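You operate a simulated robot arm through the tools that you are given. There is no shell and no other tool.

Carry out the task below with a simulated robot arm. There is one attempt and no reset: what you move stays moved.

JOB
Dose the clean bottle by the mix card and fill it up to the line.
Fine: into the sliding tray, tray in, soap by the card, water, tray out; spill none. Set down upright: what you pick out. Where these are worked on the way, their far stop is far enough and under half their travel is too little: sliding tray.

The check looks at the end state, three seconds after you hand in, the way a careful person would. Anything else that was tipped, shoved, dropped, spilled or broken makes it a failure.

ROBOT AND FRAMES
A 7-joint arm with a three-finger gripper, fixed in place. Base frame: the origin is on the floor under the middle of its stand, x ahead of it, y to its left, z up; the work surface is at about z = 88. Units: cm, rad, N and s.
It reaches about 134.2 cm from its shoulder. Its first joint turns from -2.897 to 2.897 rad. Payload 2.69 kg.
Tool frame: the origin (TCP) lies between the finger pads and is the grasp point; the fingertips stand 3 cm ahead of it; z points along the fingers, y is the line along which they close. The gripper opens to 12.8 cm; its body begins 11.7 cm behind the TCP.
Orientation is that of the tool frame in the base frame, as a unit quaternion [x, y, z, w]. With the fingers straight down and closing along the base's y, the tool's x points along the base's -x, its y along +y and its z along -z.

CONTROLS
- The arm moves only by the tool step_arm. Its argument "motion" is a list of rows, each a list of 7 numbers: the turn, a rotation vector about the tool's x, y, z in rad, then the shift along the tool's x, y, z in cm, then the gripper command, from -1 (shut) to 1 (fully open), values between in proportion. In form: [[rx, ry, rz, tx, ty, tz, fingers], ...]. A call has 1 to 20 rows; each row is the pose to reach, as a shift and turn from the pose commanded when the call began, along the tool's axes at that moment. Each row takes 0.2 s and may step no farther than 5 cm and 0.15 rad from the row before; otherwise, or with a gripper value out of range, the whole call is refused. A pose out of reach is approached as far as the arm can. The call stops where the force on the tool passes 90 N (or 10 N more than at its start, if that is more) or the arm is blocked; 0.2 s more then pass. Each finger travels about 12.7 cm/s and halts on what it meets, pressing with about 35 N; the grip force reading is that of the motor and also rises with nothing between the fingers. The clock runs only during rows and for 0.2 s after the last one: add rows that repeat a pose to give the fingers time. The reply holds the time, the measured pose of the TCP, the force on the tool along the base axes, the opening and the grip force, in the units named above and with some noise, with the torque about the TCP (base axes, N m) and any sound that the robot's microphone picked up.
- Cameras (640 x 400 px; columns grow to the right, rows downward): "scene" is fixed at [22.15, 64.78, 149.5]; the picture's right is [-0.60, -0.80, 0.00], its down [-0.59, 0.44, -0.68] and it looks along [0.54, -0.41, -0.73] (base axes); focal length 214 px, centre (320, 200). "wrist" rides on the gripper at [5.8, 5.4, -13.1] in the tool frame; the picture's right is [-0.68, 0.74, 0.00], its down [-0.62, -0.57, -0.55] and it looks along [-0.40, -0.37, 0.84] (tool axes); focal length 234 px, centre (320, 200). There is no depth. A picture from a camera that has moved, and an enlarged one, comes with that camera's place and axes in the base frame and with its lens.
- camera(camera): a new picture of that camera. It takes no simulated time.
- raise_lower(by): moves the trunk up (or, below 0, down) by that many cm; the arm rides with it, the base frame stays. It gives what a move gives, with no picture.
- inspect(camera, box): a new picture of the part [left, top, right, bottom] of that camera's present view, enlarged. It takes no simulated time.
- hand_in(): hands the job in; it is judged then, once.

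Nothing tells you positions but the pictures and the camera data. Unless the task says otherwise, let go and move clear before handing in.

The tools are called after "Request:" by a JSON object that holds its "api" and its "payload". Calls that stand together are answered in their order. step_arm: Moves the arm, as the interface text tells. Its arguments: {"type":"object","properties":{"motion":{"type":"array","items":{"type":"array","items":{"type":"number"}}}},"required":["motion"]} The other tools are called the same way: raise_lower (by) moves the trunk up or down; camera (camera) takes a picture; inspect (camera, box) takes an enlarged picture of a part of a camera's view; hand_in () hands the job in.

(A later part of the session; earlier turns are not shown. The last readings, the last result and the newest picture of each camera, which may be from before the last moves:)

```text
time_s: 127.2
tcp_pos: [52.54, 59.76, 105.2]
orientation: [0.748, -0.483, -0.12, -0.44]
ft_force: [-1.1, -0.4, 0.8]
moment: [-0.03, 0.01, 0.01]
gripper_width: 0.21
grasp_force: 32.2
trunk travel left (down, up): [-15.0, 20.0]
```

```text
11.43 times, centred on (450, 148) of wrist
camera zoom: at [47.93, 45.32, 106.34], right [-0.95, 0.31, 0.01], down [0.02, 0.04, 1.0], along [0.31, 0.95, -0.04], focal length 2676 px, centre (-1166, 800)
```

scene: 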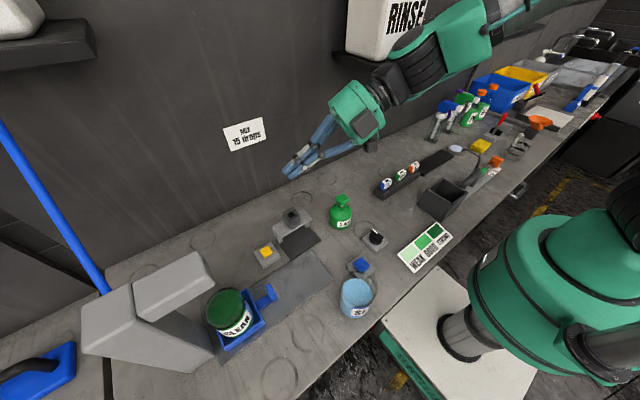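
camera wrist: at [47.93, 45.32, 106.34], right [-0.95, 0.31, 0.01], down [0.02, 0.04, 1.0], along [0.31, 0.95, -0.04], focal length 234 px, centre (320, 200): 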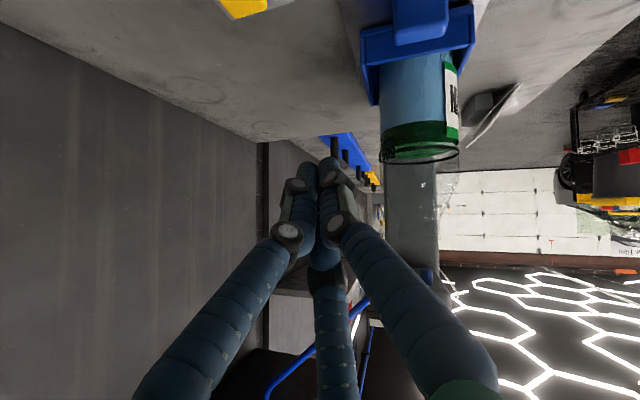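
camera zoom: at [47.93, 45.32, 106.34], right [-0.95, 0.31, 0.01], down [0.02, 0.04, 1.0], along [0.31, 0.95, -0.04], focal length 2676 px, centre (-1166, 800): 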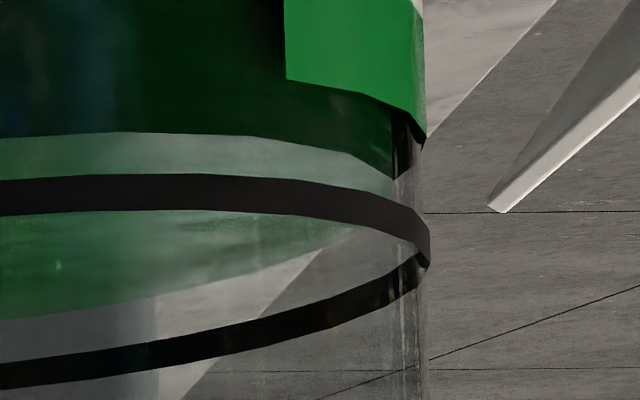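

The side view is clear: the surface is about 0.5 cm below the centre of the 500 ml ring. At roughly 0.06 cm/s that's about 9 s more water. I'll go back to the button the same way.

Request:
{"api": "step_arm", "payload": {"motion": [[0, 0, 0, -0.6, -1.5, -3.8, -1], [0, 0, 0, -1.2, -3.0, -7.5, -1], [0, 0, 0, -1.8, -4.5, -11.3, -1], [0, 0, 0, -2.4, -6.0, -15.1, -1], [0, 0, 0, -3.07, -7.55, -18.9, -1]]}}

Request:
{"api": "step_arm", "payload": {"motion": [[-0.09, 0.1, 0, 0, 0, 0, -1], [-0.18, 0.2, 0, 0, 0, 0, -1], [-0.27, 0.3, 0, 0, 0, 0, -1], [-0.36, 0.4, 0, 0, 0, 0, -1], [-0.45, 0.5, 0, 0, 0, 0, -1], [-0.54, 0.6, 0, 0, 0, 0, -1], [-0.63, 0.7, 0, 0, 0, 0, -1]]}}

Request:
{"api": "step_arm", "payload": {"motion": [[0, 0, 0.14, 0.2, 1.3, 0.3, -1], [0, 0, 0.28, 0.4, 2.6, 0.6, -1], [0, 0, 0.42, 0.6, 4, 0.9, -1], [0, 0, 0.57, 0.9, 5.4, 1.2, -1], [0, 0, 0.71, 1.1, 6.8, 1.5, -1], [0, 0, 0.86, 1.3, 8.1, 1.8, -1], [0, 0, 1.0, 1.5, 9.5, 2.1, -1], [0, 0, 1.14, 1.8, 10.9, 2.4, -1], [0, 0, 1.28, 2, 12.2, 2.7, -1], [0, 0, 1.42, 2.2, 13.6, 3, -1], [0, 0, 1.57, 2.4, 15, 3.3, -1], [0, 0, 1.71, 2.6, 16.3, 3.6, -1], [0, 0, 1.86, 2.8, 17.7, 3.8, -1], [0, 0, 2.0, 3.07, 19.0, 4, -1]]}}

Request:
{"api": "step_arm", "payload": {"motion": [[-0.15, 0, 0, 0, 0, 0, -1], [-0.3, 0, 0, 0, 0, 0, -1], [-0.45, 0, 0, 0, 0, 0, -1], [-0.59, 0, 0, 0, 0, 0, -1], [-0.59, 0, 0, 0, 0, 0, -1]]}}

Request:
{"api": "camera", "payload": {"camera": "scene"}}

```text
time_s: 128.4
tcp_pos: [52.72, 48.16, 122.16]
orientation: [0.749, -0.483, -0.121, -0.437]
ft_force: [1.0, -0.1, -1.2]
moment: [0.01, 0.02, -0.02]
gripper_width: 0.23
grasp_force: 30.9
trunk travel left (down, up): [-15.0, 20.0]
```

```text
time_s: 130.0
tcp_pos: [52.76, 47.95, 122.16]
orientation: [0.841, -0.541, -0.001, 0.0]
ft_force: [0.0, -0.5, 0.2]
moment: [0.02, -0.04, 0.0]
gripper_width: 0.19
grasp_force: 31.3
trunk travel left (down, up): [-15.0, 20.0]
```

```text
time_s: 133.0
tcp_pos: [36.93, 37.38, 118.09]
orientation: [0.002, 1.0, 0.002, -0.001]
ft_force: [0.3, 0.7, 0.1]
moment: [-0.03, 0.01, -0.02]
gripper_width: 0.21
grasp_force: 31.7
trunk travel left (down, up): [-15.0, 20.0]
```

```text
time_s: 134.2
tcp_pos: [36.73, 37.21, 118.17]
orientation: [0.0, 0.956, 0.293, 0.0]
ft_force: [0.5, -0.7, -0.3]
moment: [0.04, -0.01, -0.03]
gripper_width: 0.23
grasp_force: 31.7
trunk travel left (down, up): [-15.0, 20.0]
```

```text
taken
```

scene: 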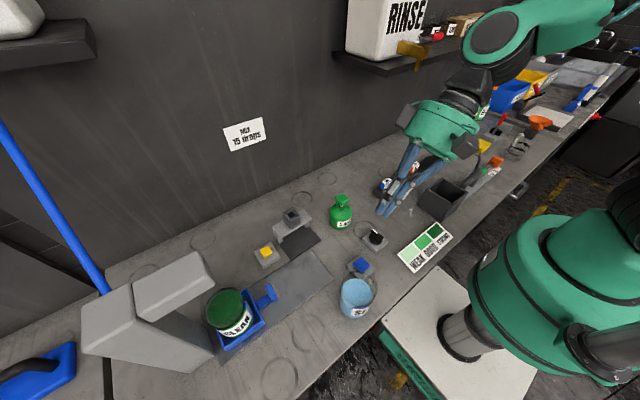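

Request:
{"api": "step_arm", "payload": {"motion": [[0, 0, 0, 0, -2.05, 3.03, -1], [0, 0, 0, 0, -4.1, 6.07, -1], [0, 0, 0, 0, -6.15, 9.1, -1], [0, 0, 0, 0, -8.2, 12.1, -1], [0, 0, 0, 0, -10.3, 15.2, -1], [0, 0, 0, 0, -12.3, 18.2, -1]]}}

Request:
{"api": "inspect", "payload": {"camera": "scene", "box": [340, 230, 390, 280]}}

Request:
{"api": "inspect", "payload": {"camera": "scene", "box": [205, 280, 265, 335]}}

```text
time_s: 135.6
tcp_pos: [36.82, 37.19, 95.93]
orientation: [0.002, 0.956, 0.293, 0.0]
ft_force: [-1.1, 0.4, 0.1]
moment: [-0.01, 0.02, 0.02]
gripper_width: 0.19
grasp_force: 31.1
trunk travel left (down, up): [-15.0, 20.0]
```

```text
8.00 times, centred on (365, 255) of scene
camera zoom: at [22.15, 64.78, 149.5], right [-0.6, -0.8, 0.0], down [-0.59, 0.44, -0.68], along [0.54, -0.41, -0.73], focal length 1716 px, centre (-40, -240)
```

zoom: 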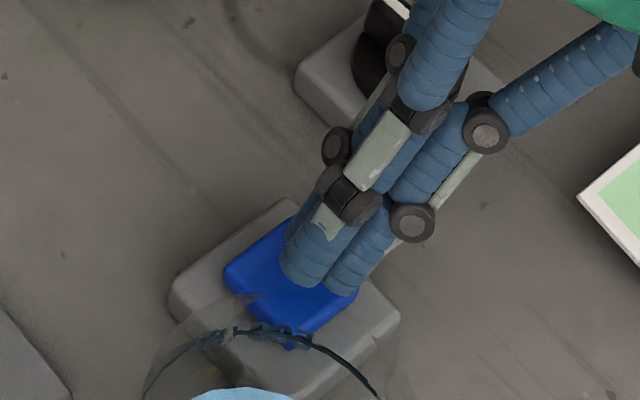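

```text
7.27 times, centred on (235, 308) of scene
camera zoom: at [22.15, 64.78, 149.5], right [-0.6, -0.8, 0.0], down [-0.59, 0.44, -0.68], along [0.54, -0.41, -0.73], focal length 1560 px, centre (938, -582)
```

zoom: 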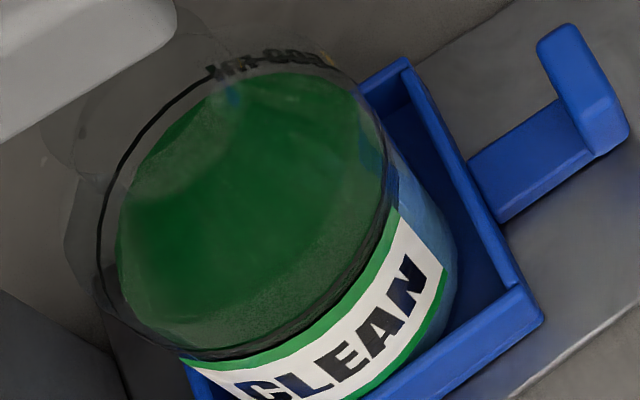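

Request:
{"api": "step_arm", "payload": {"motion": [[0, 0, 0, 0, -0.42, 0.62, -1], [0, 0, 0, 0, -0.7, 1.04, -1], [0, 0, 0, 0, -0.7, 1.04, -1], [0, 0, 0, 0, -0.7, 1.04, -1], [0, 0, 0, 0, -0.7, 1.04, -1], [0, 0, 0, 0, -0.7, 1.04, -1], [0, 0, 0, 0, -0.7, 1.04, -1], [0, 0, 0, 0, -0.7, 1.04, -1], [0, 0, 0, 0, -0.7, 1.04, -1], [0, 0, 0, 0, -0.7, 1.04, -1], [0, 0, 0, 0, -0.7, 1.04, -1], [0, 0, 0, 0, -0.7, 1.04, -1], [0, 0, 0, 0, -0.7, 1.04, -1], [0, 0, 0, 0, -0.7, 1.04, -1], [0, 0, 0, 0, -0.7, 1.04, -1], [0, 0, 0, 0, -0.7, 1.04, -1], [0, 0, 0, 0, -0.7, 1.04, -1], [0, 0, 0, 0, -0.7, 1.04, -1], [0, 0, 0, 0, -0.7, 1.04, -1], [0, 0, 0, 0, -0.7, 1.04, -1]]}}

Request:
{"api": "inspect", "payload": {"camera": "scene", "box": [208, 280, 248, 310]}}

```text
time_s: 139.8
tcp_pos: [36.63, 37.28, 94.83]
orientation: [0.001, 0.956, 0.292, -0.001]
ft_force: [0.2, 1.2, 0.2]
moment: [0.0, 0.0, 0.0]
gripper_width: 0.18
grasp_force: 31.1
trunk travel left (down, up): [-15.0, 20.0]
```

```text
13.33 times, centred on (228, 295) of scene
camera zoom: at [22.15, 64.78, 149.5], right [-0.6, -0.8, 0.0], down [-0.59, 0.44, -0.68], along [0.54, -0.41, -0.73], focal length 2860 px, centre (1547, -1067)
```

zoom: 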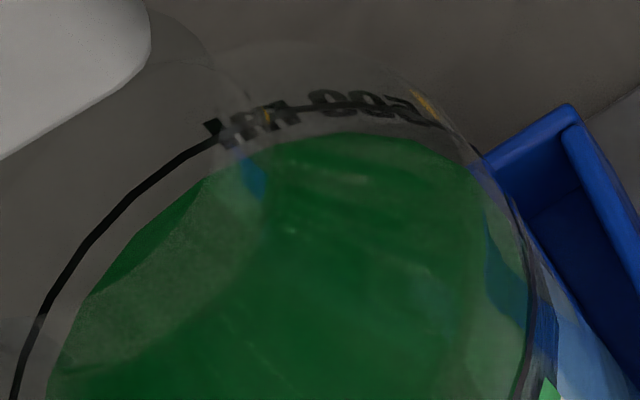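

The button wasn't quite pressed this time, as there was no stream. I'll go down slightly more.

Request:
{"api": "step_arm", "payload": {"motion": [[0, 0, 0, 0, -0.08, 0.125, -1]]}}

Request:
{"api": "inspect", "payload": {"camera": "scene", "box": [208, 280, 248, 310]}}

```text
time_s: 140.2
tcp_pos: [36.77, 37.3, 94.72]
orientation: [0.001, 0.956, 0.292, 0.0]
ft_force: [1.0, -0.9, 0.3]
moment: [-0.01, 0.01, -0.01]
gripper_width: 0.22
grasp_force: 31.3
trunk travel left (down, up): [-15.0, 20.0]
```

```text
13.33 times, centred on (228, 295) of scene
camera zoom: at [22.15, 64.78, 149.5], right [-0.6, -0.8, 0.0], down [-0.59, 0.44, -0.68], along [0.54, -0.41, -0.73], focal length 2860 px, centre (1547, -1067)
```

zoom: 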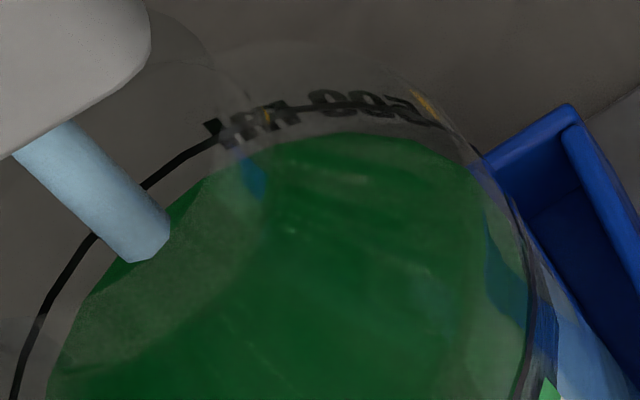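

Request:
{"api": "step_arm", "payload": {"motion": [[0, 0, 0, 0, 0, 0, -1], [0, 0, 0, 0, 0, 0, -1], [0, 0, 0, 0, 0, 0, -1], [0, 0, 0, 0, 0, 0, -1], [0, 0, 0, 0, 0, 0, -1], [0, 0, 0, 0, 0, 0, -1], [0, 0, 0, 0, 0, 0, -1], [0, 0, 0, 0, 0, 0, -1], [0, 0, 0, 0, 0, 0, -1], [0, 0, 0, 0, 0, 0, -1], [0, 0, 0, 0, 0, 0, -1], [0, 0, 0, 0, 0, 0, -1], [0, 0, 0, 0, 0, 0, -1], [0, 0, 0, 0, 0, 0, -1], [0, 0, 0, 0, 0, 0, -1], [0, 0, 0, 0, 0, 0, -1], [0, 0, 0, 0, 0, 0, -1], [0, 0, 0, 0, 0, 0, -1], [0, 0, 0, 0, 0, 0, -1]]}}

Request:
{"api": "inspect", "payload": {"camera": "scene", "box": [208, 280, 248, 310]}}

```text
time_s: 144.2
tcp_pos: [36.75, 37.39, 94.64]
orientation: [0.001, 0.956, 0.293, 0.0]
ft_force: [-0.8, 0.6, 0.6]
moment: [0.02, 0.02, 0.01]
gripper_width: 0.22
grasp_force: 31.2
trunk travel left (down, up): [-15.0, 20.0]
```

```text
13.33 times, centred on (228, 295) of scene
camera zoom: at [22.15, 64.78, 149.5], right [-0.6, -0.8, 0.0], down [-0.59, 0.44, -0.68], along [0.54, -0.41, -0.73], focal length 2860 px, centre (1547, -1067)
```

zoom: 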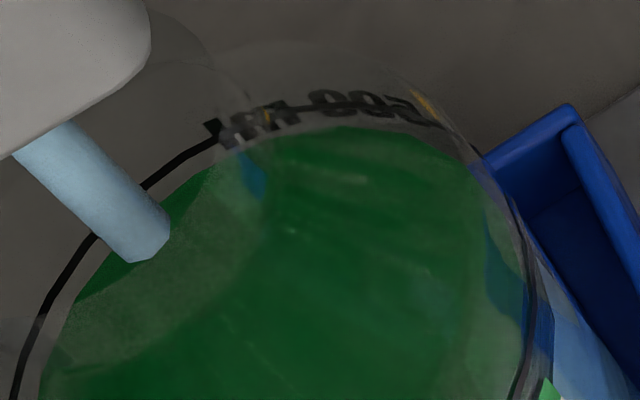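

Request:
{"api": "step_arm", "payload": {"motion": [[0, 0, 0, 0, 0, 0, -1], [0, 0, 0, 0, 0, 0, -1], [0, 0, 0, 0, 0, 0, -1], [0, 0, 0, 0, 0, 0, -1], [0, 0, 0, 0, 0, 0, -1], [0, 0, 0, 0, 0, 0, -1], [0, 0, 0, 0, 0, 0, -1], [0, 0, 0, 0, 0, 0, -1], [0, 0, 0, 0, 0, 0, -1], [0, 0, 0, 0, 0, 0, -1], [0, 0, 0, 0, 0, 0, -1], [0, 0, 0, 0, 0, 0, -1], [0, 0, 0, 0, 0, 0, -1], [0, 0, 0, 0, 0, 0, -1], [0, 0, 0, 0, 0, 0, -1], [0, 0, 0, 0, 0, 0, -1], [0, 0, 0, 0, 0, 0, -1], [0, 0, 0, 0, 0, 0, -1], [0, 0, 0, 0, 0, 0, -1], [0, 0, 0, 0, 0, 0, -1]]}}

Request:
{"api": "step_arm", "payload": {"motion": [[0, 0, 0, 0, 0.42, -0.62, -1], [0, 0, 0, 0, 1.12, -1.66, -1], [0, 0, 0, 0, 2.2, -3.3, -1]]}}

Request:
{"api": "inspect", "payload": {"camera": "scene", "box": [208, 280, 248, 310]}}

Request:
{"api": "inspect", "payload": {"camera": "scene", "box": [205, 280, 265, 335]}}

```text
time_s: 148.4
tcp_pos: [36.63, 37.25, 94.73]
orientation: [0.001, 0.956, 0.293, -0.001]
ft_force: [0.7, -0.3, 1.2]
moment: [0.0, 0.0, 0.0]
gripper_width: 0.18
grasp_force: 32.1
trunk travel left (down, up): [-15.0, 20.0]
```

```text
time_s: 149.2
tcp_pos: [36.76, 37.31, 98.63]
orientation: [0.002, 0.956, 0.293, 0.0]
ft_force: [0.2, -0.8, 0.0]
moment: [0.02, -0.03, -0.03]
gripper_width: 0.21
grasp_force: 31.4
trunk travel left (down, up): [-15.0, 20.0]
```

```text
13.33 times, centred on (228, 295) of scene
camera zoom: at [22.15, 64.78, 149.5], right [-0.6, -0.8, 0.0], down [-0.59, 0.44, -0.68], along [0.54, -0.41, -0.73], focal length 2860 px, centre (1547, -1067)
```

zoom: 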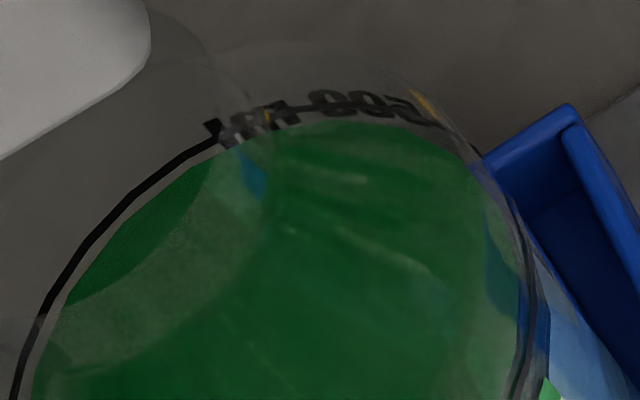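

```text
7.27 times, centred on (235, 308) of scene
camera zoom: at [22.15, 64.78, 149.5], right [-0.6, -0.8, 0.0], down [-0.59, 0.44, -0.68], along [0.54, -0.41, -0.73], focal length 1560 px, centre (938, -582)
```

zoom: 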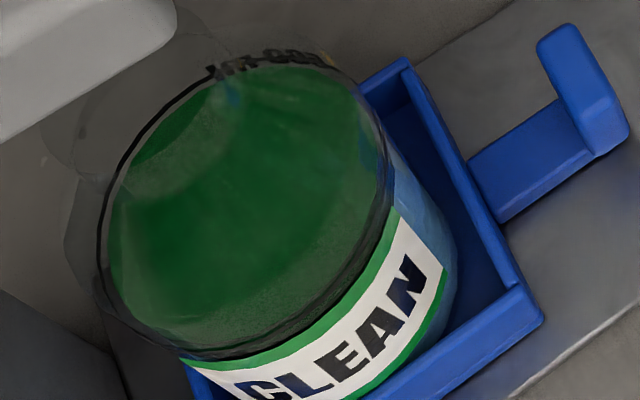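

Nearly at the ring. I'll take the side view again to confirm.

Request:
{"api": "step_arm", "payload": {"motion": [[0, 0, 0, 0, 2.05, -3.03, -1], [0, 0, 0, 0, 4.1, -6.07, -1], [0, 0, 0, 0, 6.15, -9.1, -1], [0, 0, 0, 0, 8.2, -12.1, -1], [0, 0, 0, 0, 10.9, -16.2, -1]]}}

Request:
{"api": "step_arm", "payload": {"motion": [[0.15, 0, 0, 0, 0, 0, -1], [0.3, 0, 0, 0, 0, 0, -1], [0.45, 0, 0, 0, 0, 0, -1], [0.59, 0, 0, 0, 0, 0, -1]]}}

Request:
{"api": "step_arm", "payload": {"motion": [[0, 0, -0.15, -1, 0.5, -0.4, -1], [0, 0, -0.3, -2.2, 1.2, -0.8, -1], [0, 0, -0.45, -3.4, 2, -1.2, -1], [0, 0, -0.6, -4.6, 2.8, -1.6, -1], [0, 0, -0.75, -5.8, 3.6, -2, -1], [0, 0, -0.9, -7, 4.4, -2.4, -1], [0, 0, -1.05, -8.2, 5.2, -2.8, -1], [0, 0, -1.2, -9.4, 6, -3.2, -1], [0, 0, -1.35, -10.6, 6.8, -3.6, -1], [0, 0, -1.5, -11.8, 7.6, -4, -1], [0, 0, -1.65, -13, 8.4, -4, -1], [0, 0, -1.8, -14.2, 9.4, -4, -1], [0, 0, -1.9, -15.2, 10.2, -4, -1], [0, 0, -2.0, -16, 10.7, -4, -1]]}}

Request:
{"api": "step_arm", "payload": {"motion": [[0.09, -0.1, 0, 0, 0, 0, -1], [0.18, -0.2, 0, 0, 0, 0, -1], [0.27, -0.3, 0, 0, 0, 0, -1], [0.36, -0.4, 0, 0, 0, 0, -1], [0.45, -0.5, 0, 0, 0, 0, -1], [0.54, -0.6, 0, 0, 0, 0, -1], [0.63, -0.7, 0, 0, 0, 0, -1]]}}

Request:
{"api": "step_arm", "payload": {"motion": [[0, 0, 0, 0.6, 1.5, 3.8, -1], [0, 0, 0, 1.2, 3.0, 7.5, -1], [0, 0, 0, 1.8, 4.5, 11.3, -1], [0, 0, 0, 2.4, 6.0, 15.1, -1], [0, 0, 0, 3.07, 7.55, 18.9, -1]]}}

Request:
{"api": "camera", "payload": {"camera": "wrist"}}

Request:
{"api": "inspect", "payload": {"camera": "wrist", "box": [400, 130, 440, 165]}}

Request:
{"api": "inspect", "payload": {"camera": "wrist", "box": [430, 130, 470, 165]}}

Request:
{"api": "inspect", "payload": {"camera": "wrist", "box": [370, 60, 490, 200]}}

```text
time_s: 150.4
tcp_pos: [36.59, 37.36, 118.24]
orientation: [0.0, 0.956, 0.292, -0.001]
ft_force: [0.0, -0.1, -0.5]
moment: [-0.01, 0.0, 0.02]
gripper_width: 0.22
grasp_force: 31.8
trunk travel left (down, up): [-15.0, 20.0]
```

```text
time_s: 151.4
tcp_pos: [36.68, 37.35, 118.15]
orientation: [0.002, 1.0, 0.001, 0.0]
ft_force: [-0.3, -0.5, -0.4]
moment: [-0.01, -0.07, -0.01]
gripper_width: 0.24
grasp_force: 31.6
trunk travel left (down, up): [-15.0, 20.0]
```

```text
time_s: 154.4
tcp_pos: [52.76, 47.96, 122.22]
orientation: [0.841, -0.541, -0.001, -0.001]
ft_force: [0.2, 0.8, -0.4]
moment: [0.0, 0.01, 0.0]
gripper_width: 0.2
grasp_force: 31.5
trunk travel left (down, up): [-15.0, 20.0]
```

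```text
time_s: 156.0
tcp_pos: [52.73, 48.0, 122.38]
orientation: [0.748, -0.482, -0.12, -0.44]
ft_force: [-0.1, 0.5, -0.8]
moment: [-0.01, 0.0, 0.03]
gripper_width: 0.21
grasp_force: 31.1
trunk travel left (down, up): [-15.0, 20.0]
```

```text
time_s: 157.2
tcp_pos: [52.29, 59.63, 105.12]
orientation: [0.748, -0.483, -0.121, -0.439]
ft_force: [-0.8, 0.1, 0.7]
moment: [-0.07, 0.03, -0.01]
gripper_width: 0.19
grasp_force: 31.6
trunk travel left (down, up): [-15.0, 20.0]
```

```text
taken
camera wrist: at [47.67, 45.23, 106.31], right [-0.95, 0.31, 0.01], down [0.02, 0.04, 1.0], along [0.31, 0.95, -0.04], focal length 234 px, centre (320, 200)
```

wrist: 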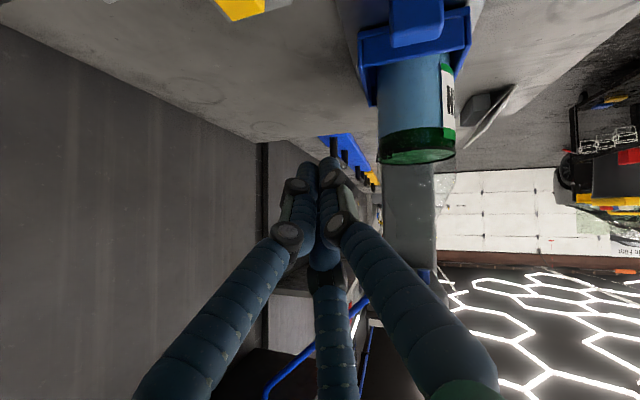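

```text
11.43 times, centred on (420, 148) of wrist
camera zoom: at [47.67, 45.23, 106.31], right [-0.95, 0.31, 0.01], down [0.02, 0.04, 1.0], along [0.31, 0.95, -0.04], focal length 2676 px, centre (-823, 800)
```

zoom: 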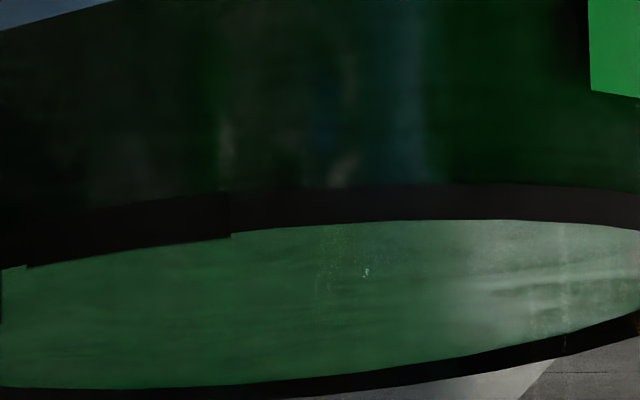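

```text
11.43 times, centred on (450, 148) of wrist
camera zoom: at [47.67, 45.23, 106.31], right [-0.95, 0.31, 0.01], down [0.02, 0.04, 1.0], along [0.31, 0.95, -0.04], focal length 2676 px, centre (-1166, 800)
```

zoom: 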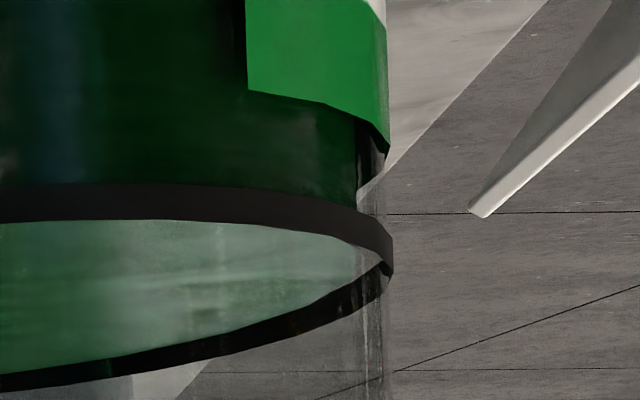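

```text
2.86 times, centred on (430, 130) of wrist
camera zoom: at [47.67, 45.23, 106.31], right [-0.95, 0.31, 0.01], down [0.02, 0.04, 1.0], along [0.31, 0.95, -0.04], focal length 669 px, centre (6, 400)
```

zoom: 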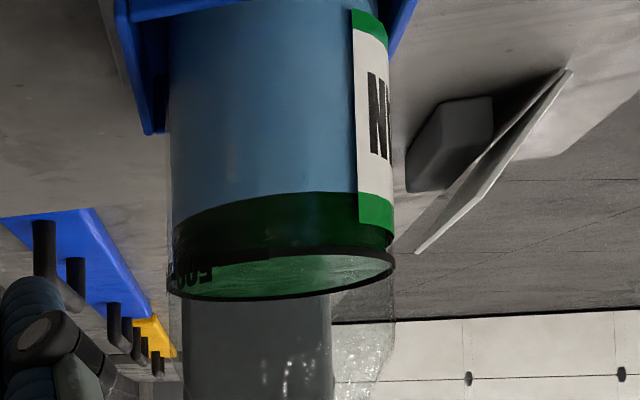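

The liquid surface is right at the 500 ml ring. Now for the tray: I'll go back up, turn the gripper around (two fingers on the machine side, one on the outside), and grip the handle plate from above to pull the tray out gently.

Request:
{"api": "step_arm", "payload": {"motion": [[0, 0, 0, -0.6, -1.5, -3.8, -1], [0, 0, 0, -1.2, -3.0, -7.5, -1], [0, 0, 0, -1.8, -4.5, -11.3, -1], [0, 0, 0, -2.4, -6.0, -15.1, -1], [0, 0, 0, -3.07, -7.55, -18.9, -1]]}}

Request:
{"api": "step_arm", "payload": {"motion": [[-0.09, 0.1, 0, 0, 0, 0, -1], [-0.18, 0.2, 0, 0, 0, 0, -1], [-0.27, 0.3, 0, 0, 0, 0, -1], [-0.36, 0.4, 0, 0, 0, 0, -1], [-0.45, 0.5, 0, 0, 0, 0, -1], [-0.54, 0.6, 0, 0, 0, 0, -1], [-0.63, 0.7, 0, 0, 0, 0, -1]]}}

Request:
{"api": "step_arm", "payload": {"motion": [[0, 0, -0.15, 0, 0, 0, -1], [0, 0, -0.3, 0, 0, 0, -1], [0, 0, -0.45, 0, 0, 0, -1], [0, 0, -0.6, 0, 0, 0, -1], [0, 0, -0.75, 0, 0, 0, -1], [0, 0, -0.9, 0, 0, 0, -1], [0, 0, -1.02, 0, 0, 0, -1], [0, 0, -1.14, 0, 0, 0, -1]]}}

Request:
{"api": "camera", "payload": {"camera": "wrist"}}

Request:
{"api": "camera", "payload": {"camera": "scene"}}

```text
time_s: 158.4
tcp_pos: [52.56, 48.08, 121.96]
orientation: [0.749, -0.482, -0.121, -0.438]
ft_force: [0.2, 0.1, -0.4]
moment: [0.04, -0.01, 0.04]
gripper_width: 0.22
grasp_force: 31.2
trunk travel left (down, up): [-15.0, 20.0]
```

```text
time_s: 160.0
tcp_pos: [52.66, 47.96, 122.26]
orientation: [0.841, -0.541, 0.0, -0.001]
ft_force: [0.5, -0.5, 0.4]
moment: [-0.02, -0.03, -0.02]
gripper_width: 0.21
grasp_force: 30.8
trunk travel left (down, up): [-15.0, 20.0]
```

```text
time_s: 161.8
tcp_pos: [52.62, 48.04, 122.42]
orientation: [1.0, -0.001, 0.0, -0.002]
ft_force: [-0.3, -0.1, -1.0]
moment: [-0.03, -0.04, 0.01]
gripper_width: 0.18
grasp_force: 31.4
trunk travel left (down, up): [-15.0, 20.0]
```

```text
taken
camera wrist: at [58.55, 42.57, 135.34], right [-0.68, -0.74, 0.0], down [-0.61, 0.56, 0.55], along [-0.4, 0.38, -0.83], focal length 234 px, centre (320, 200)
```

wrist: 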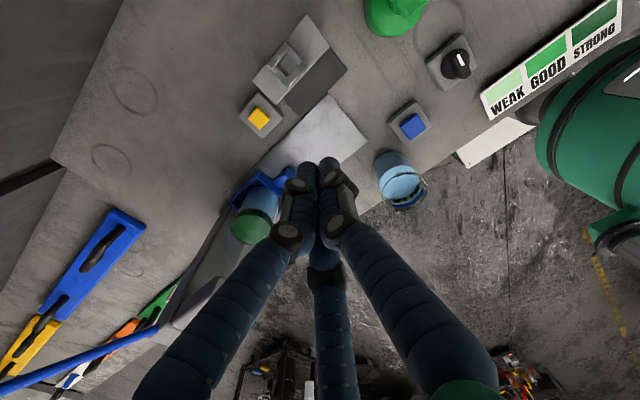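

```text
taken
```

scene: 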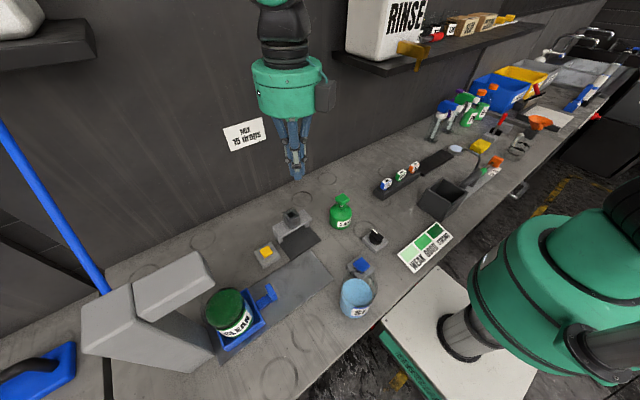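

Request:
{"api": "inspect", "payload": {"camera": "scene", "box": [245, 275, 285, 310]}}

Request:
{"api": "inspect", "payload": {"camera": "wrist", "box": [220, 130, 340, 250]}}

```text
11.43 times, centred on (265, 292) of scene
camera zoom: at [22.15, 64.78, 149.5], right [-0.6, -0.8, 0.0], down [-0.59, 0.44, -0.68], along [0.54, -0.41, -0.73], focal length 2451 px, centre (949, -857)
```

zoom: 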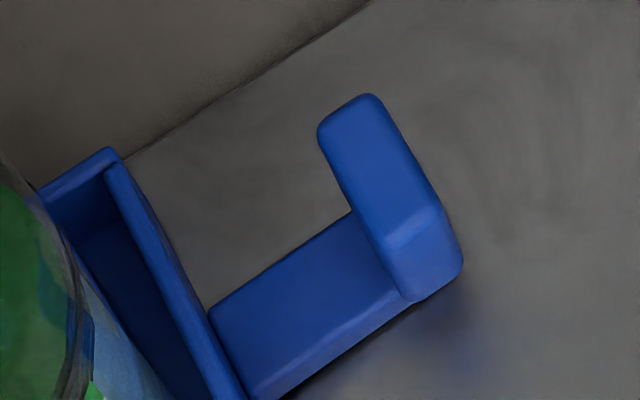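

```text
3.33 times, centred on (280, 190) of wrist
camera zoom: at [58.55, 42.57, 135.34], right [-0.68, -0.74, 0.0], down [-0.61, 0.56, 0.55], along [-0.4, 0.38, -0.83], focal length 781 px, centre (453, 233)
```

zoom: 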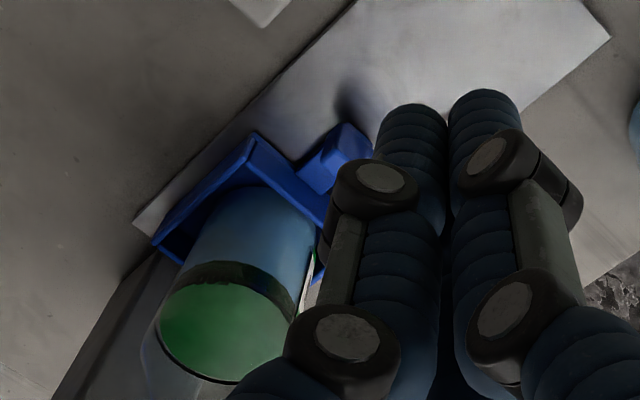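

Request:
{"api": "step_arm", "payload": {"motion": [[0, 0, 0, -1, -2.3, 0, -0.5], [0, 0, 0, -2, -4.6, 0, 0], [0, 0, 0, -3, -6.9, 0, 0.25], [0, 0, 0, -4, -9.2, 0, 0.25], [0, 0, 0, -5, -11.5, 1, 0.25], [0, 0, 0, -6, -13.5, 2, 0.25], [0, 0, 0, -6.5, -14.7, 4, 0.25]]}}

Request:
{"api": "camera", "payload": {"camera": "wrist"}}

Request:
{"api": "inspect", "payload": {"camera": "wrist", "box": [240, 60, 420, 220]}}

Request:
{"api": "camera", "payload": {"camera": "scene"}}

```text
time_s: 163.4
tcp_pos: [46.26, 62.88, 118.42]
orientation: [1.0, -0.002, -0.001, -0.002]
ft_force: [-0.5, -0.7, 0.0]
moment: [0.02, 0.02, 0.02]
gripper_width: 8.0
grasp_force: 0.2
trunk travel left (down, up): [-15.0, 20.0]
```

```text
taken
camera wrist: at [52.17, 57.37, 131.42], right [-0.68, -0.73, 0.0], down [-0.61, 0.57, 0.55], along [-0.4, 0.38, -0.83], focal length 234 px, centre (320, 200)
```

wrist: 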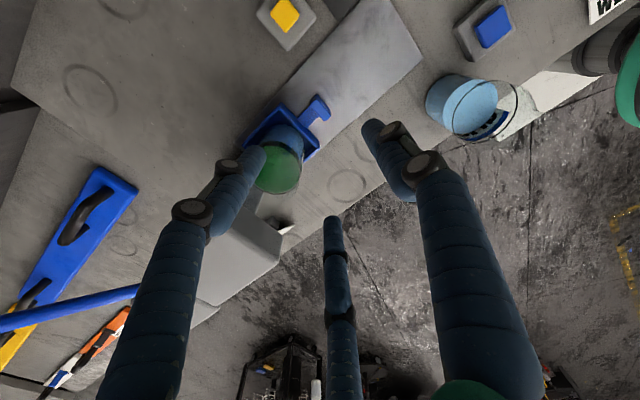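

```text
2.50 times, centred on (330, 140) of wrist
camera zoom: at [52.17, 57.37, 131.42], right [-0.68, -0.73, 0.0], down [-0.61, 0.57, 0.55], along [-0.4, 0.38, -0.83], focal length 585 px, centre (295, 350)
```

zoom: 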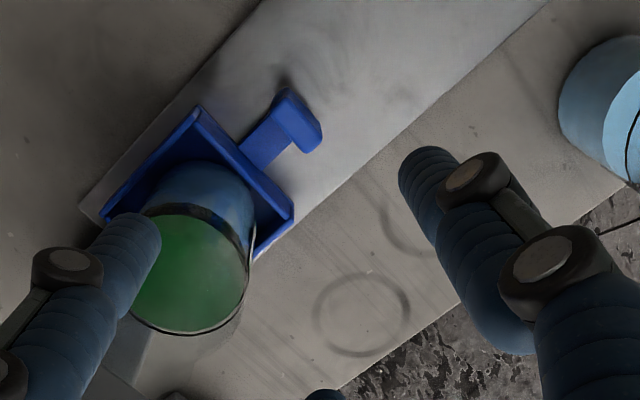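

```text
taken
```

scene: 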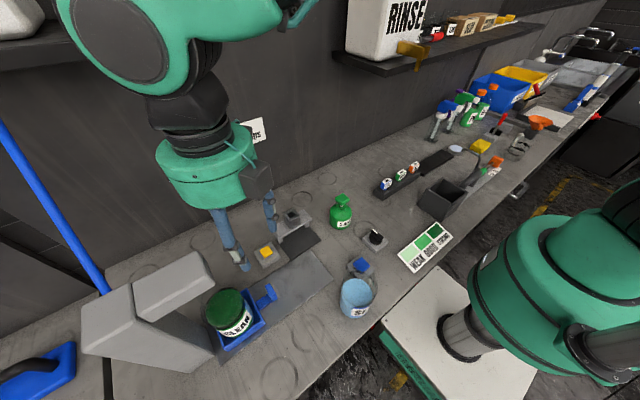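

Request:
{"api": "step_arm", "payload": {"motion": [[0, 0, 0, -0.1, 0, 3, 0.25], [0, 0, 0, -0.1, 0, 6, 0.25], [0, 0, 0, -0.1, 0, 9, 0.25], [0, 0, 0, -0.1, 0, 12, 0.25], [0, 0, 0, -0.1, 0, 15, 0.25], [0, 0, 0, -0.1, 0, 17.5, 0.25]]}}

Request:
{"api": "camera", "payload": {"camera": "wrist"}}

Request:
{"api": "inspect", "payload": {"camera": "scene", "box": [190, 240, 310, 340]}}

Request:
{"api": "inspect", "payload": {"camera": "wrist", "box": [230, 80, 410, 240]}}

```text
time_s: 164.8
tcp_pos: [46.22, 62.54, 100.89]
orientation: [1.0, -0.001, -0.001, -0.002]
ft_force: [0.2, 0.1, 0.2]
moment: [-0.03, -0.01, 0.04]
gripper_width: 8.03
grasp_force: 0.1
trunk travel left (down, up): [-15.0, 20.0]
```

```text
taken
camera wrist: at [52.14, 57.26, 113.87], right [-0.68, -0.73, 0.0], down [-0.61, 0.57, 0.55], along [-0.4, 0.38, -0.83], focal length 234 px, centre (320, 200)
```

wrist: 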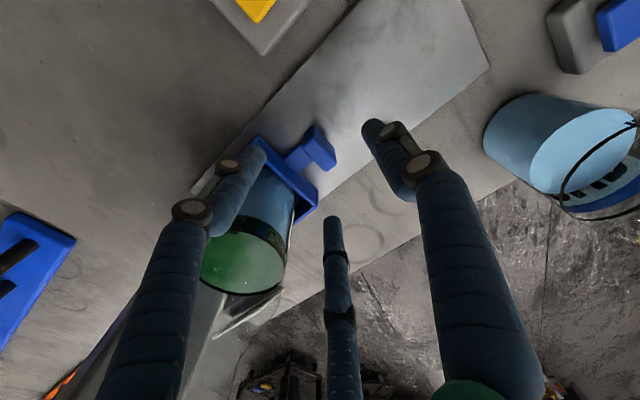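

```text
4.00 times, centred on (250, 290) of scene
camera zoom: at [22.15, 64.78, 149.5], right [-0.6, -0.8, 0.0], down [-0.59, 0.44, -0.68], along [0.54, -0.41, -0.73], focal length 858 px, centre (600, -160)
```

zoom: 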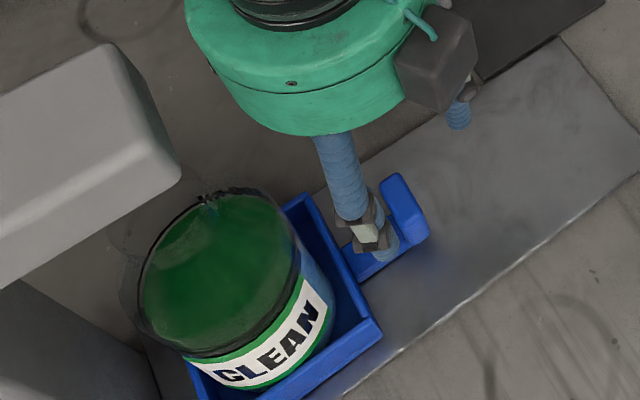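

```text
2.50 times, centred on (320, 160) of wrist
camera zoom: at [52.14, 57.26, 113.87], right [-0.68, -0.73, 0.0], down [-0.61, 0.57, 0.55], along [-0.4, 0.38, -0.83], focal length 585 px, centre (320, 300)
```

zoom: 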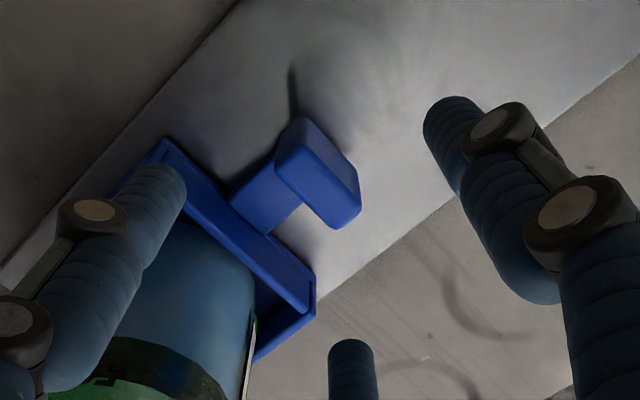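

Request:
{"api": "step_arm", "payload": {"motion": [[0, 0, 0, 0.2, -0.2, 1.2, 0.25], [0, 0, 0, 0.2, -0.2, 2.4, 0.25], [0, 0, 0, 0.2, -0.2, 3.6, 0.25], [0, 0, 0, 0.2, -0.2, 4.8, 0.25], [0, 0, 0, 0.2, -0.2, 5.6, 0.25]]}}

Request:
{"api": "inspect", "payload": {"camera": "scene", "box": [190, 240, 310, 340]}}

Request:
{"api": "inspect", "payload": {"camera": "wrist", "box": [230, 80, 410, 240]}}

```text
time_s: 166.0
tcp_pos: [46.34, 62.92, 95.17]
orientation: [1.0, -0.001, -0.001, -0.002]
ft_force: [-0.4, -0.7, -0.5]
moment: [-0.01, 0.01, 0.03]
gripper_width: 8.0
grasp_force: 0.1
trunk travel left (down, up): [-15.0, 20.0]
```

```text
4.00 times, centred on (250, 290) of scene
camera zoom: at [22.15, 64.78, 149.5], right [-0.6, -0.8, 0.0], down [-0.59, 0.44, -0.68], along [0.54, -0.41, -0.73], focal length 858 px, centre (600, -160)
```

zoom: 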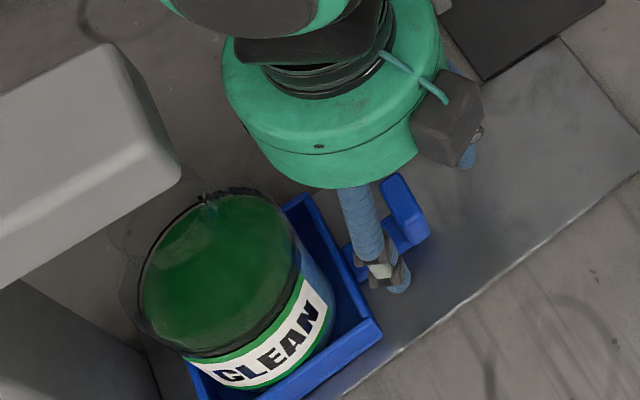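

```text
2.50 times, centred on (320, 160) of wrist
camera zoom: at [52.17, 57.54, 108.26], right [-0.68, -0.73, 0.0], down [-0.61, 0.57, 0.55], along [-0.4, 0.38, -0.83], focal length 585 px, centre (320, 300)
```

zoom: 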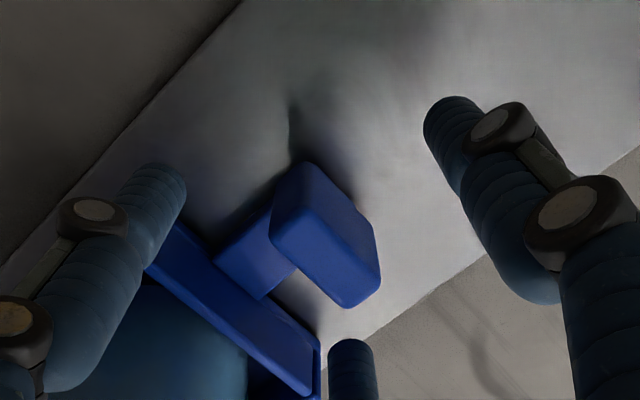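

Request:
{"api": "step_arm", "payload": {"motion": [[0, 0, 0, 0, 0, 0.5, 0.25], [0, 0, 0, 0, 0, 1.0, 0.25], [0, 0, 0, 0, 0, 1.45, 0.25]]}}

Request:
{"api": "inspect", "payload": {"camera": "wrist", "box": [230, 80, 410, 240]}}

```text
time_s: 166.8
tcp_pos: [46.27, 62.95, 93.76]
orientation: [1.0, -0.002, 0.0, -0.001]
ft_force: [-0.4, 0.5, -0.3]
moment: [-0.02, -0.05, 0.02]
gripper_width: 8.0
grasp_force: 0.1
trunk travel left (down, up): [-15.0, 20.0]
```

```text
2.50 times, centred on (320, 160) of wrist
camera zoom: at [52.16, 57.58, 106.8], right [-0.68, -0.73, 0.0], down [-0.61, 0.57, 0.55], along [-0.4, 0.38, -0.83], focal length 585 px, centre (320, 300)
```

zoom: 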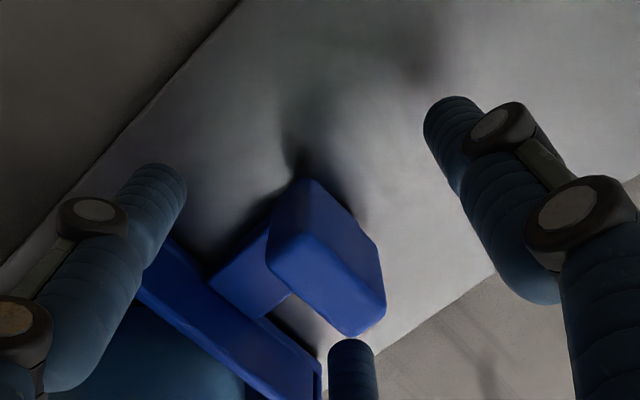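

Request:
{"api": "step_arm", "payload": {"motion": [[0, 0, 0, 0, 0, 0, 0.12], [0, 0, 0, 0, 0, 0, 0.0], [0, 0, 0, 0, 0, 0, -0.12], [0, 0, 0, 0, 0, 0, -0.24], [0, 0, 0, 0, 0, 0, -0.34], [0, 0, 0, 0, 0, 0, -0.42], [0, 0, 0, 0, 0, 0, -0.5], [0, 0, 0, 0, 0, 0, -0.5]]}}

Request:
{"api": "inspect", "payload": {"camera": "wrist", "box": [230, 80, 410, 240]}}

Request:
{"api": "inspect", "payload": {"camera": "scene", "box": [190, 240, 310, 340]}}

```text
time_s: 168.6
tcp_pos: [46.35, 62.93, 93.81]
orientation: [1.0, -0.002, -0.002, -0.002]
ft_force: [0.2, 0.6, -0.2]
moment: [0.0, 0.08, -0.02]
gripper_width: 3.24
grasp_force: 0.2
trunk travel left (down, up): [-15.0, 20.0]
```

```text
2.50 times, centred on (320, 160) of wrist
camera zoom: at [52.16, 57.58, 106.8], right [-0.68, -0.73, 0.0], down [-0.61, 0.57, 0.55], along [-0.4, 0.38, -0.83], focal length 585 px, centre (320, 300)
```

zoom: 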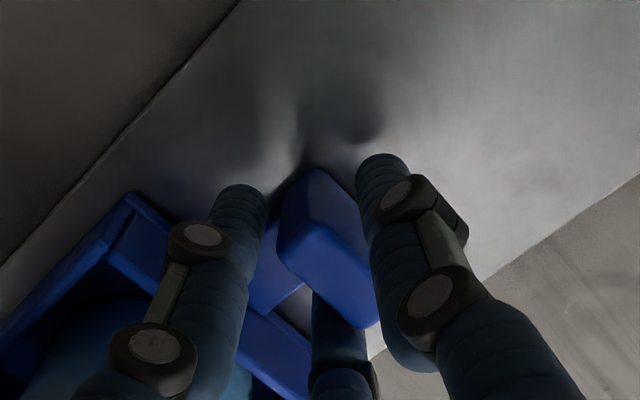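

```text
4.00 times, centred on (250, 290) of scene
camera zoom: at [22.15, 64.78, 149.5], right [-0.6, -0.8, 0.0], down [-0.59, 0.44, -0.68], along [0.54, -0.41, -0.73], focal length 858 px, centre (600, -160)
```

zoom: 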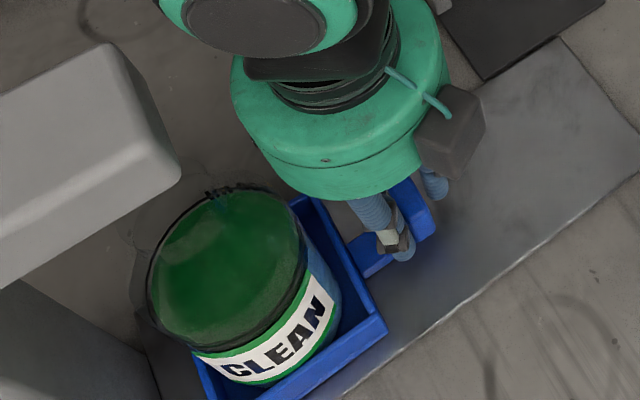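

Request:
{"api": "step_arm", "payload": {"motion": [[0, 0, 0, 0, 0, 0, -0.7], [0, 0, 0, 0, 0, 0, -0.7], [0, 0, 0, 0, 0.2, 0, -0.7], [0, 0, 0, 0, 0.5, 0, -0.7], [0, 0, 0, 0, 0.9, 0, -0.7], [0, 0, 0, 0, 1.3, 0, -0.7], [0, 0, 0, 0, 1.7, 0, -0.7], [0, 0, 0, 0, 2.1, 0, -0.7]]}}

Request:
{"api": "inspect", "payload": {"camera": "wrist", "box": [230, 80, 410, 240]}}

Request:
{"api": "inspect", "payload": {"camera": "scene", "box": [190, 240, 310, 340]}}

```text
time_s: 170.4
tcp_pos: [46.25, 60.91, 93.83]
orientation: [1.0, -0.001, -0.001, -0.003]
ft_force: [6.3, 0.8, 3.5]
moment: [-0.39, -0.43, -0.73]
gripper_width: 2.54
grasp_force: 45.0
trunk travel left (down, up): [-15.0, 20.0]
```

```text
2.50 times, centred on (320, 160) of wrist
camera zoom: at [52.13, 55.44, 106.79], right [-0.68, -0.73, 0.0], down [-0.61, 0.57, 0.55], along [-0.4, 0.38, -0.83], focal length 585 px, centre (320, 300)
```

zoom: 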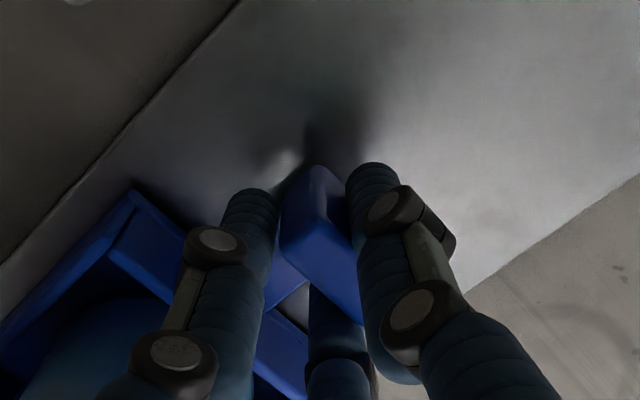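

```text
4.00 times, centred on (250, 290) of scene
camera zoom: at [22.15, 64.78, 149.5], right [-0.6, -0.8, 0.0], down [-0.59, 0.44, -0.68], along [0.54, -0.41, -0.73], focal length 858 px, centre (600, -160)
```

zoom: 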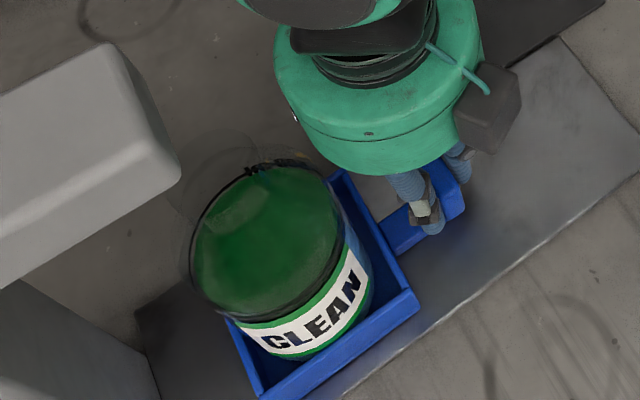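

Request:
{"api": "step_arm", "payload": {"motion": [[0, 0, 0, 0, 0.3, 0, -0.7], [0, 0, 0, 0, 0.8, 0, -0.7], [0, 0, 0, 0, 1.3, 0, -0.7], [0, 0, 0, 0, 1.8, 0, -0.7], [0, 0, 0, 0, 2.3, 0, -0.7], [0, 0, 0, 0, 2.8, 0, -0.7], [0, 0, 0, 0, 3.3, 0, -0.7], [0, 0, 0, 0, 3.8, 0, -0.7], [0, 0, 0, 0, 4.3, 0, -0.7], [0, 0, 0, 0, 4.8, 0, -0.7], [0, 0, 0, 0, 5.3, 0, -0.7], [0, 0, 0, 0, 5.8, 0, -0.7], [0, 0, 0, 0, 6.3, 0, -0.7], [0, 0, 0, 0, 6.8, 0, -0.7], [0, 0, 0, 0, 7.3, 0, -0.7], [0, 0, 0, 0, 7.7, 0, -0.7], [0, 0, 0, 0, 8.0, 0, -0.7], [0, 0, 0, 0, 8.2, 0, -0.7]]}}

Request:
{"api": "camera", "payload": {"camera": "scene"}}

Request:
{"api": "inspect", "payload": {"camera": "scene", "box": [220, 230, 340, 330]}}

```text
time_s: 174.2
tcp_pos: [46.32, 52.64, 93.76]
orientation: [1.0, -0.003, -0.001, -0.002]
ft_force: [6.2, 0.4, 6.0]
moment: [-0.32, -0.32, -0.8]
gripper_width: 2.51
grasp_force: 45.2
trunk travel left (down, up): [-15.0, 20.0]
```

```text
taken
```

scene: 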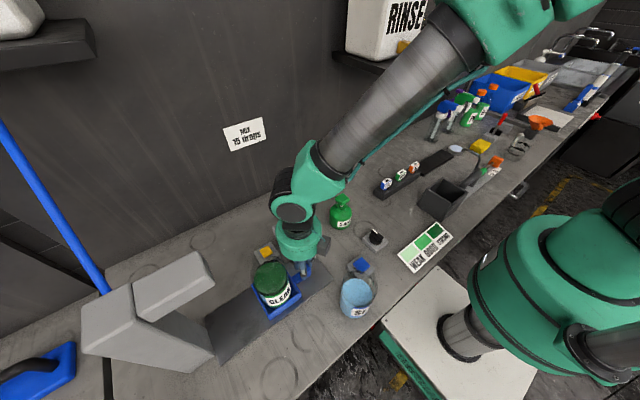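

```text
4.00 times, centred on (280, 280) of scene
camera zoom: at [22.15, 64.78, 149.5], right [-0.6, -0.8, 0.0], down [-0.59, 0.44, -0.68], along [0.54, -0.41, -0.73], focal length 858 px, centre (480, -120)
```

zoom: 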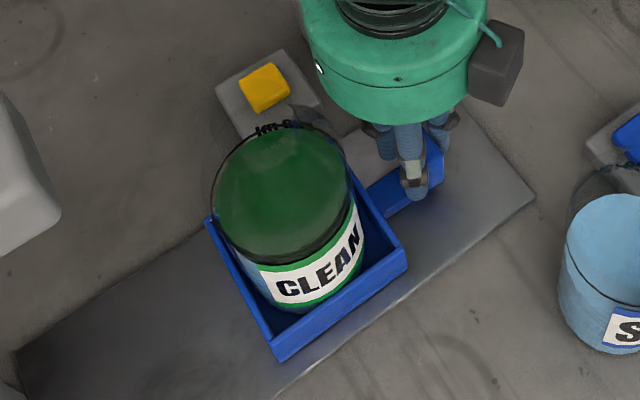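

Request:
{"api": "step_arm", "payload": {"motion": [[0, 0, 0, 0, 0.2, 0, -0.7], [0, 0, 0, 0, 0.45, 0, -0.7], [0, 0, 0, 0, 0.7, 0, -0.7], [0, 0, 0, 0, 0.95, 0, -0.7], [0, 0, 0, 0, 1.2, 0, -0.7]]}}

Request:
{"api": "inspect", "payload": {"camera": "scene", "box": [220, 230, 340, 330]}}

```text
time_s: 175.4
tcp_pos: [46.27, 51.3, 93.76]
orientation: [1.0, -0.002, 0.0, -0.001]
ft_force: [9.3, -1.4, 7.8]
moment: [-0.4, 0.03, -0.73]
gripper_width: 2.52
grasp_force: 44.8
trunk travel left (down, up): [-15.0, 20.0]
```

```text
4.00 times, centred on (280, 280) of scene
camera zoom: at [22.15, 64.78, 149.5], right [-0.6, -0.8, 0.0], down [-0.59, 0.44, -0.68], along [0.54, -0.41, -0.73], focal length 858 px, centre (480, -120)
```

zoom: 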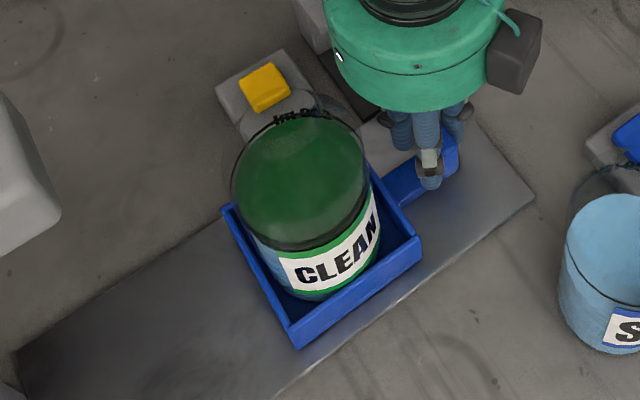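

Request:
{"api": "step_arm", "payload": {"motion": [[0, 0, 0, 0, 0.15, 0, -0.7], [0, 0, 0, 0, 0.3, 0, -0.7], [0, 0, 0, 0, 0.4, 0, -0.7]]}}

Request:
{"api": "inspect", "payload": {"camera": "scene", "box": [220, 230, 340, 330]}}

```text
time_s: 176.2
tcp_pos: [46.29, 50.96, 93.81]
orientation: [1.0, -0.002, -0.001, -0.002]
ft_force: [1.7, 1.5, 8.2]
moment: [-0.33, -0.37, -0.76]
gripper_width: 2.47
grasp_force: 45.0
trunk travel left (down, up): [-15.0, 20.0]
```

```text
4.00 times, centred on (280, 280) of scene
camera zoom: at [22.15, 64.78, 149.5], right [-0.6, -0.8, 0.0], down [-0.59, 0.44, -0.68], along [0.54, -0.41, -0.73], focal length 858 px, centre (480, -120)
```

zoom: 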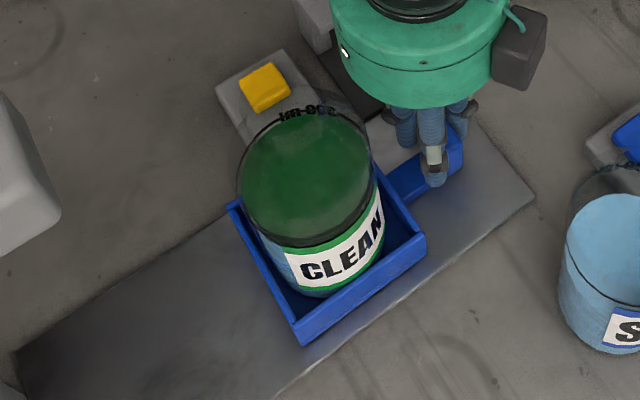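

Request:
{"api": "step_arm", "payload": {"motion": [[0, 0, 0, 0, 0.12, 0, -0.7], [0, 0, 0, 0, 0.24, 0, -0.7]]}}

Request:
{"api": "inspect", "payload": {"camera": "scene", "box": [220, 230, 340, 330]}}

```text
time_s: 176.8
tcp_pos: [46.33, 50.98, 93.79]
orientation: [1.0, -0.002, 0.0, -0.003]
ft_force: [-0.3, 21.1, 1.2]
moment: [0.13, 1.2, -0.78]
gripper_width: 2.5
grasp_force: 45.1
trunk travel left (down, up): [-15.0, 20.0]
```

```text
4.00 times, centred on (280, 280) of scene
camera zoom: at [22.15, 64.78, 149.5], right [-0.6, -0.8, 0.0], down [-0.59, 0.44, -0.68], along [0.54, -0.41, -0.73], focal length 858 px, centre (480, -120)
```

zoom: 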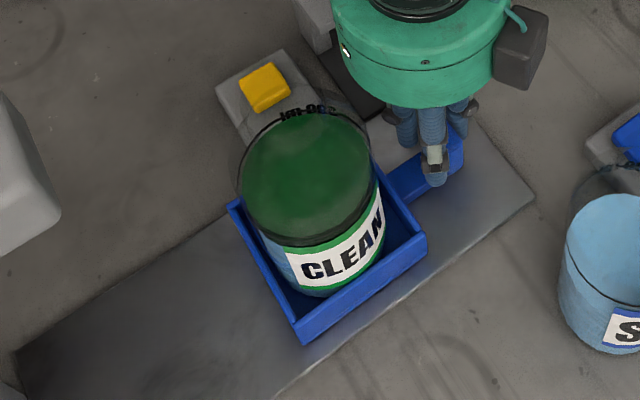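

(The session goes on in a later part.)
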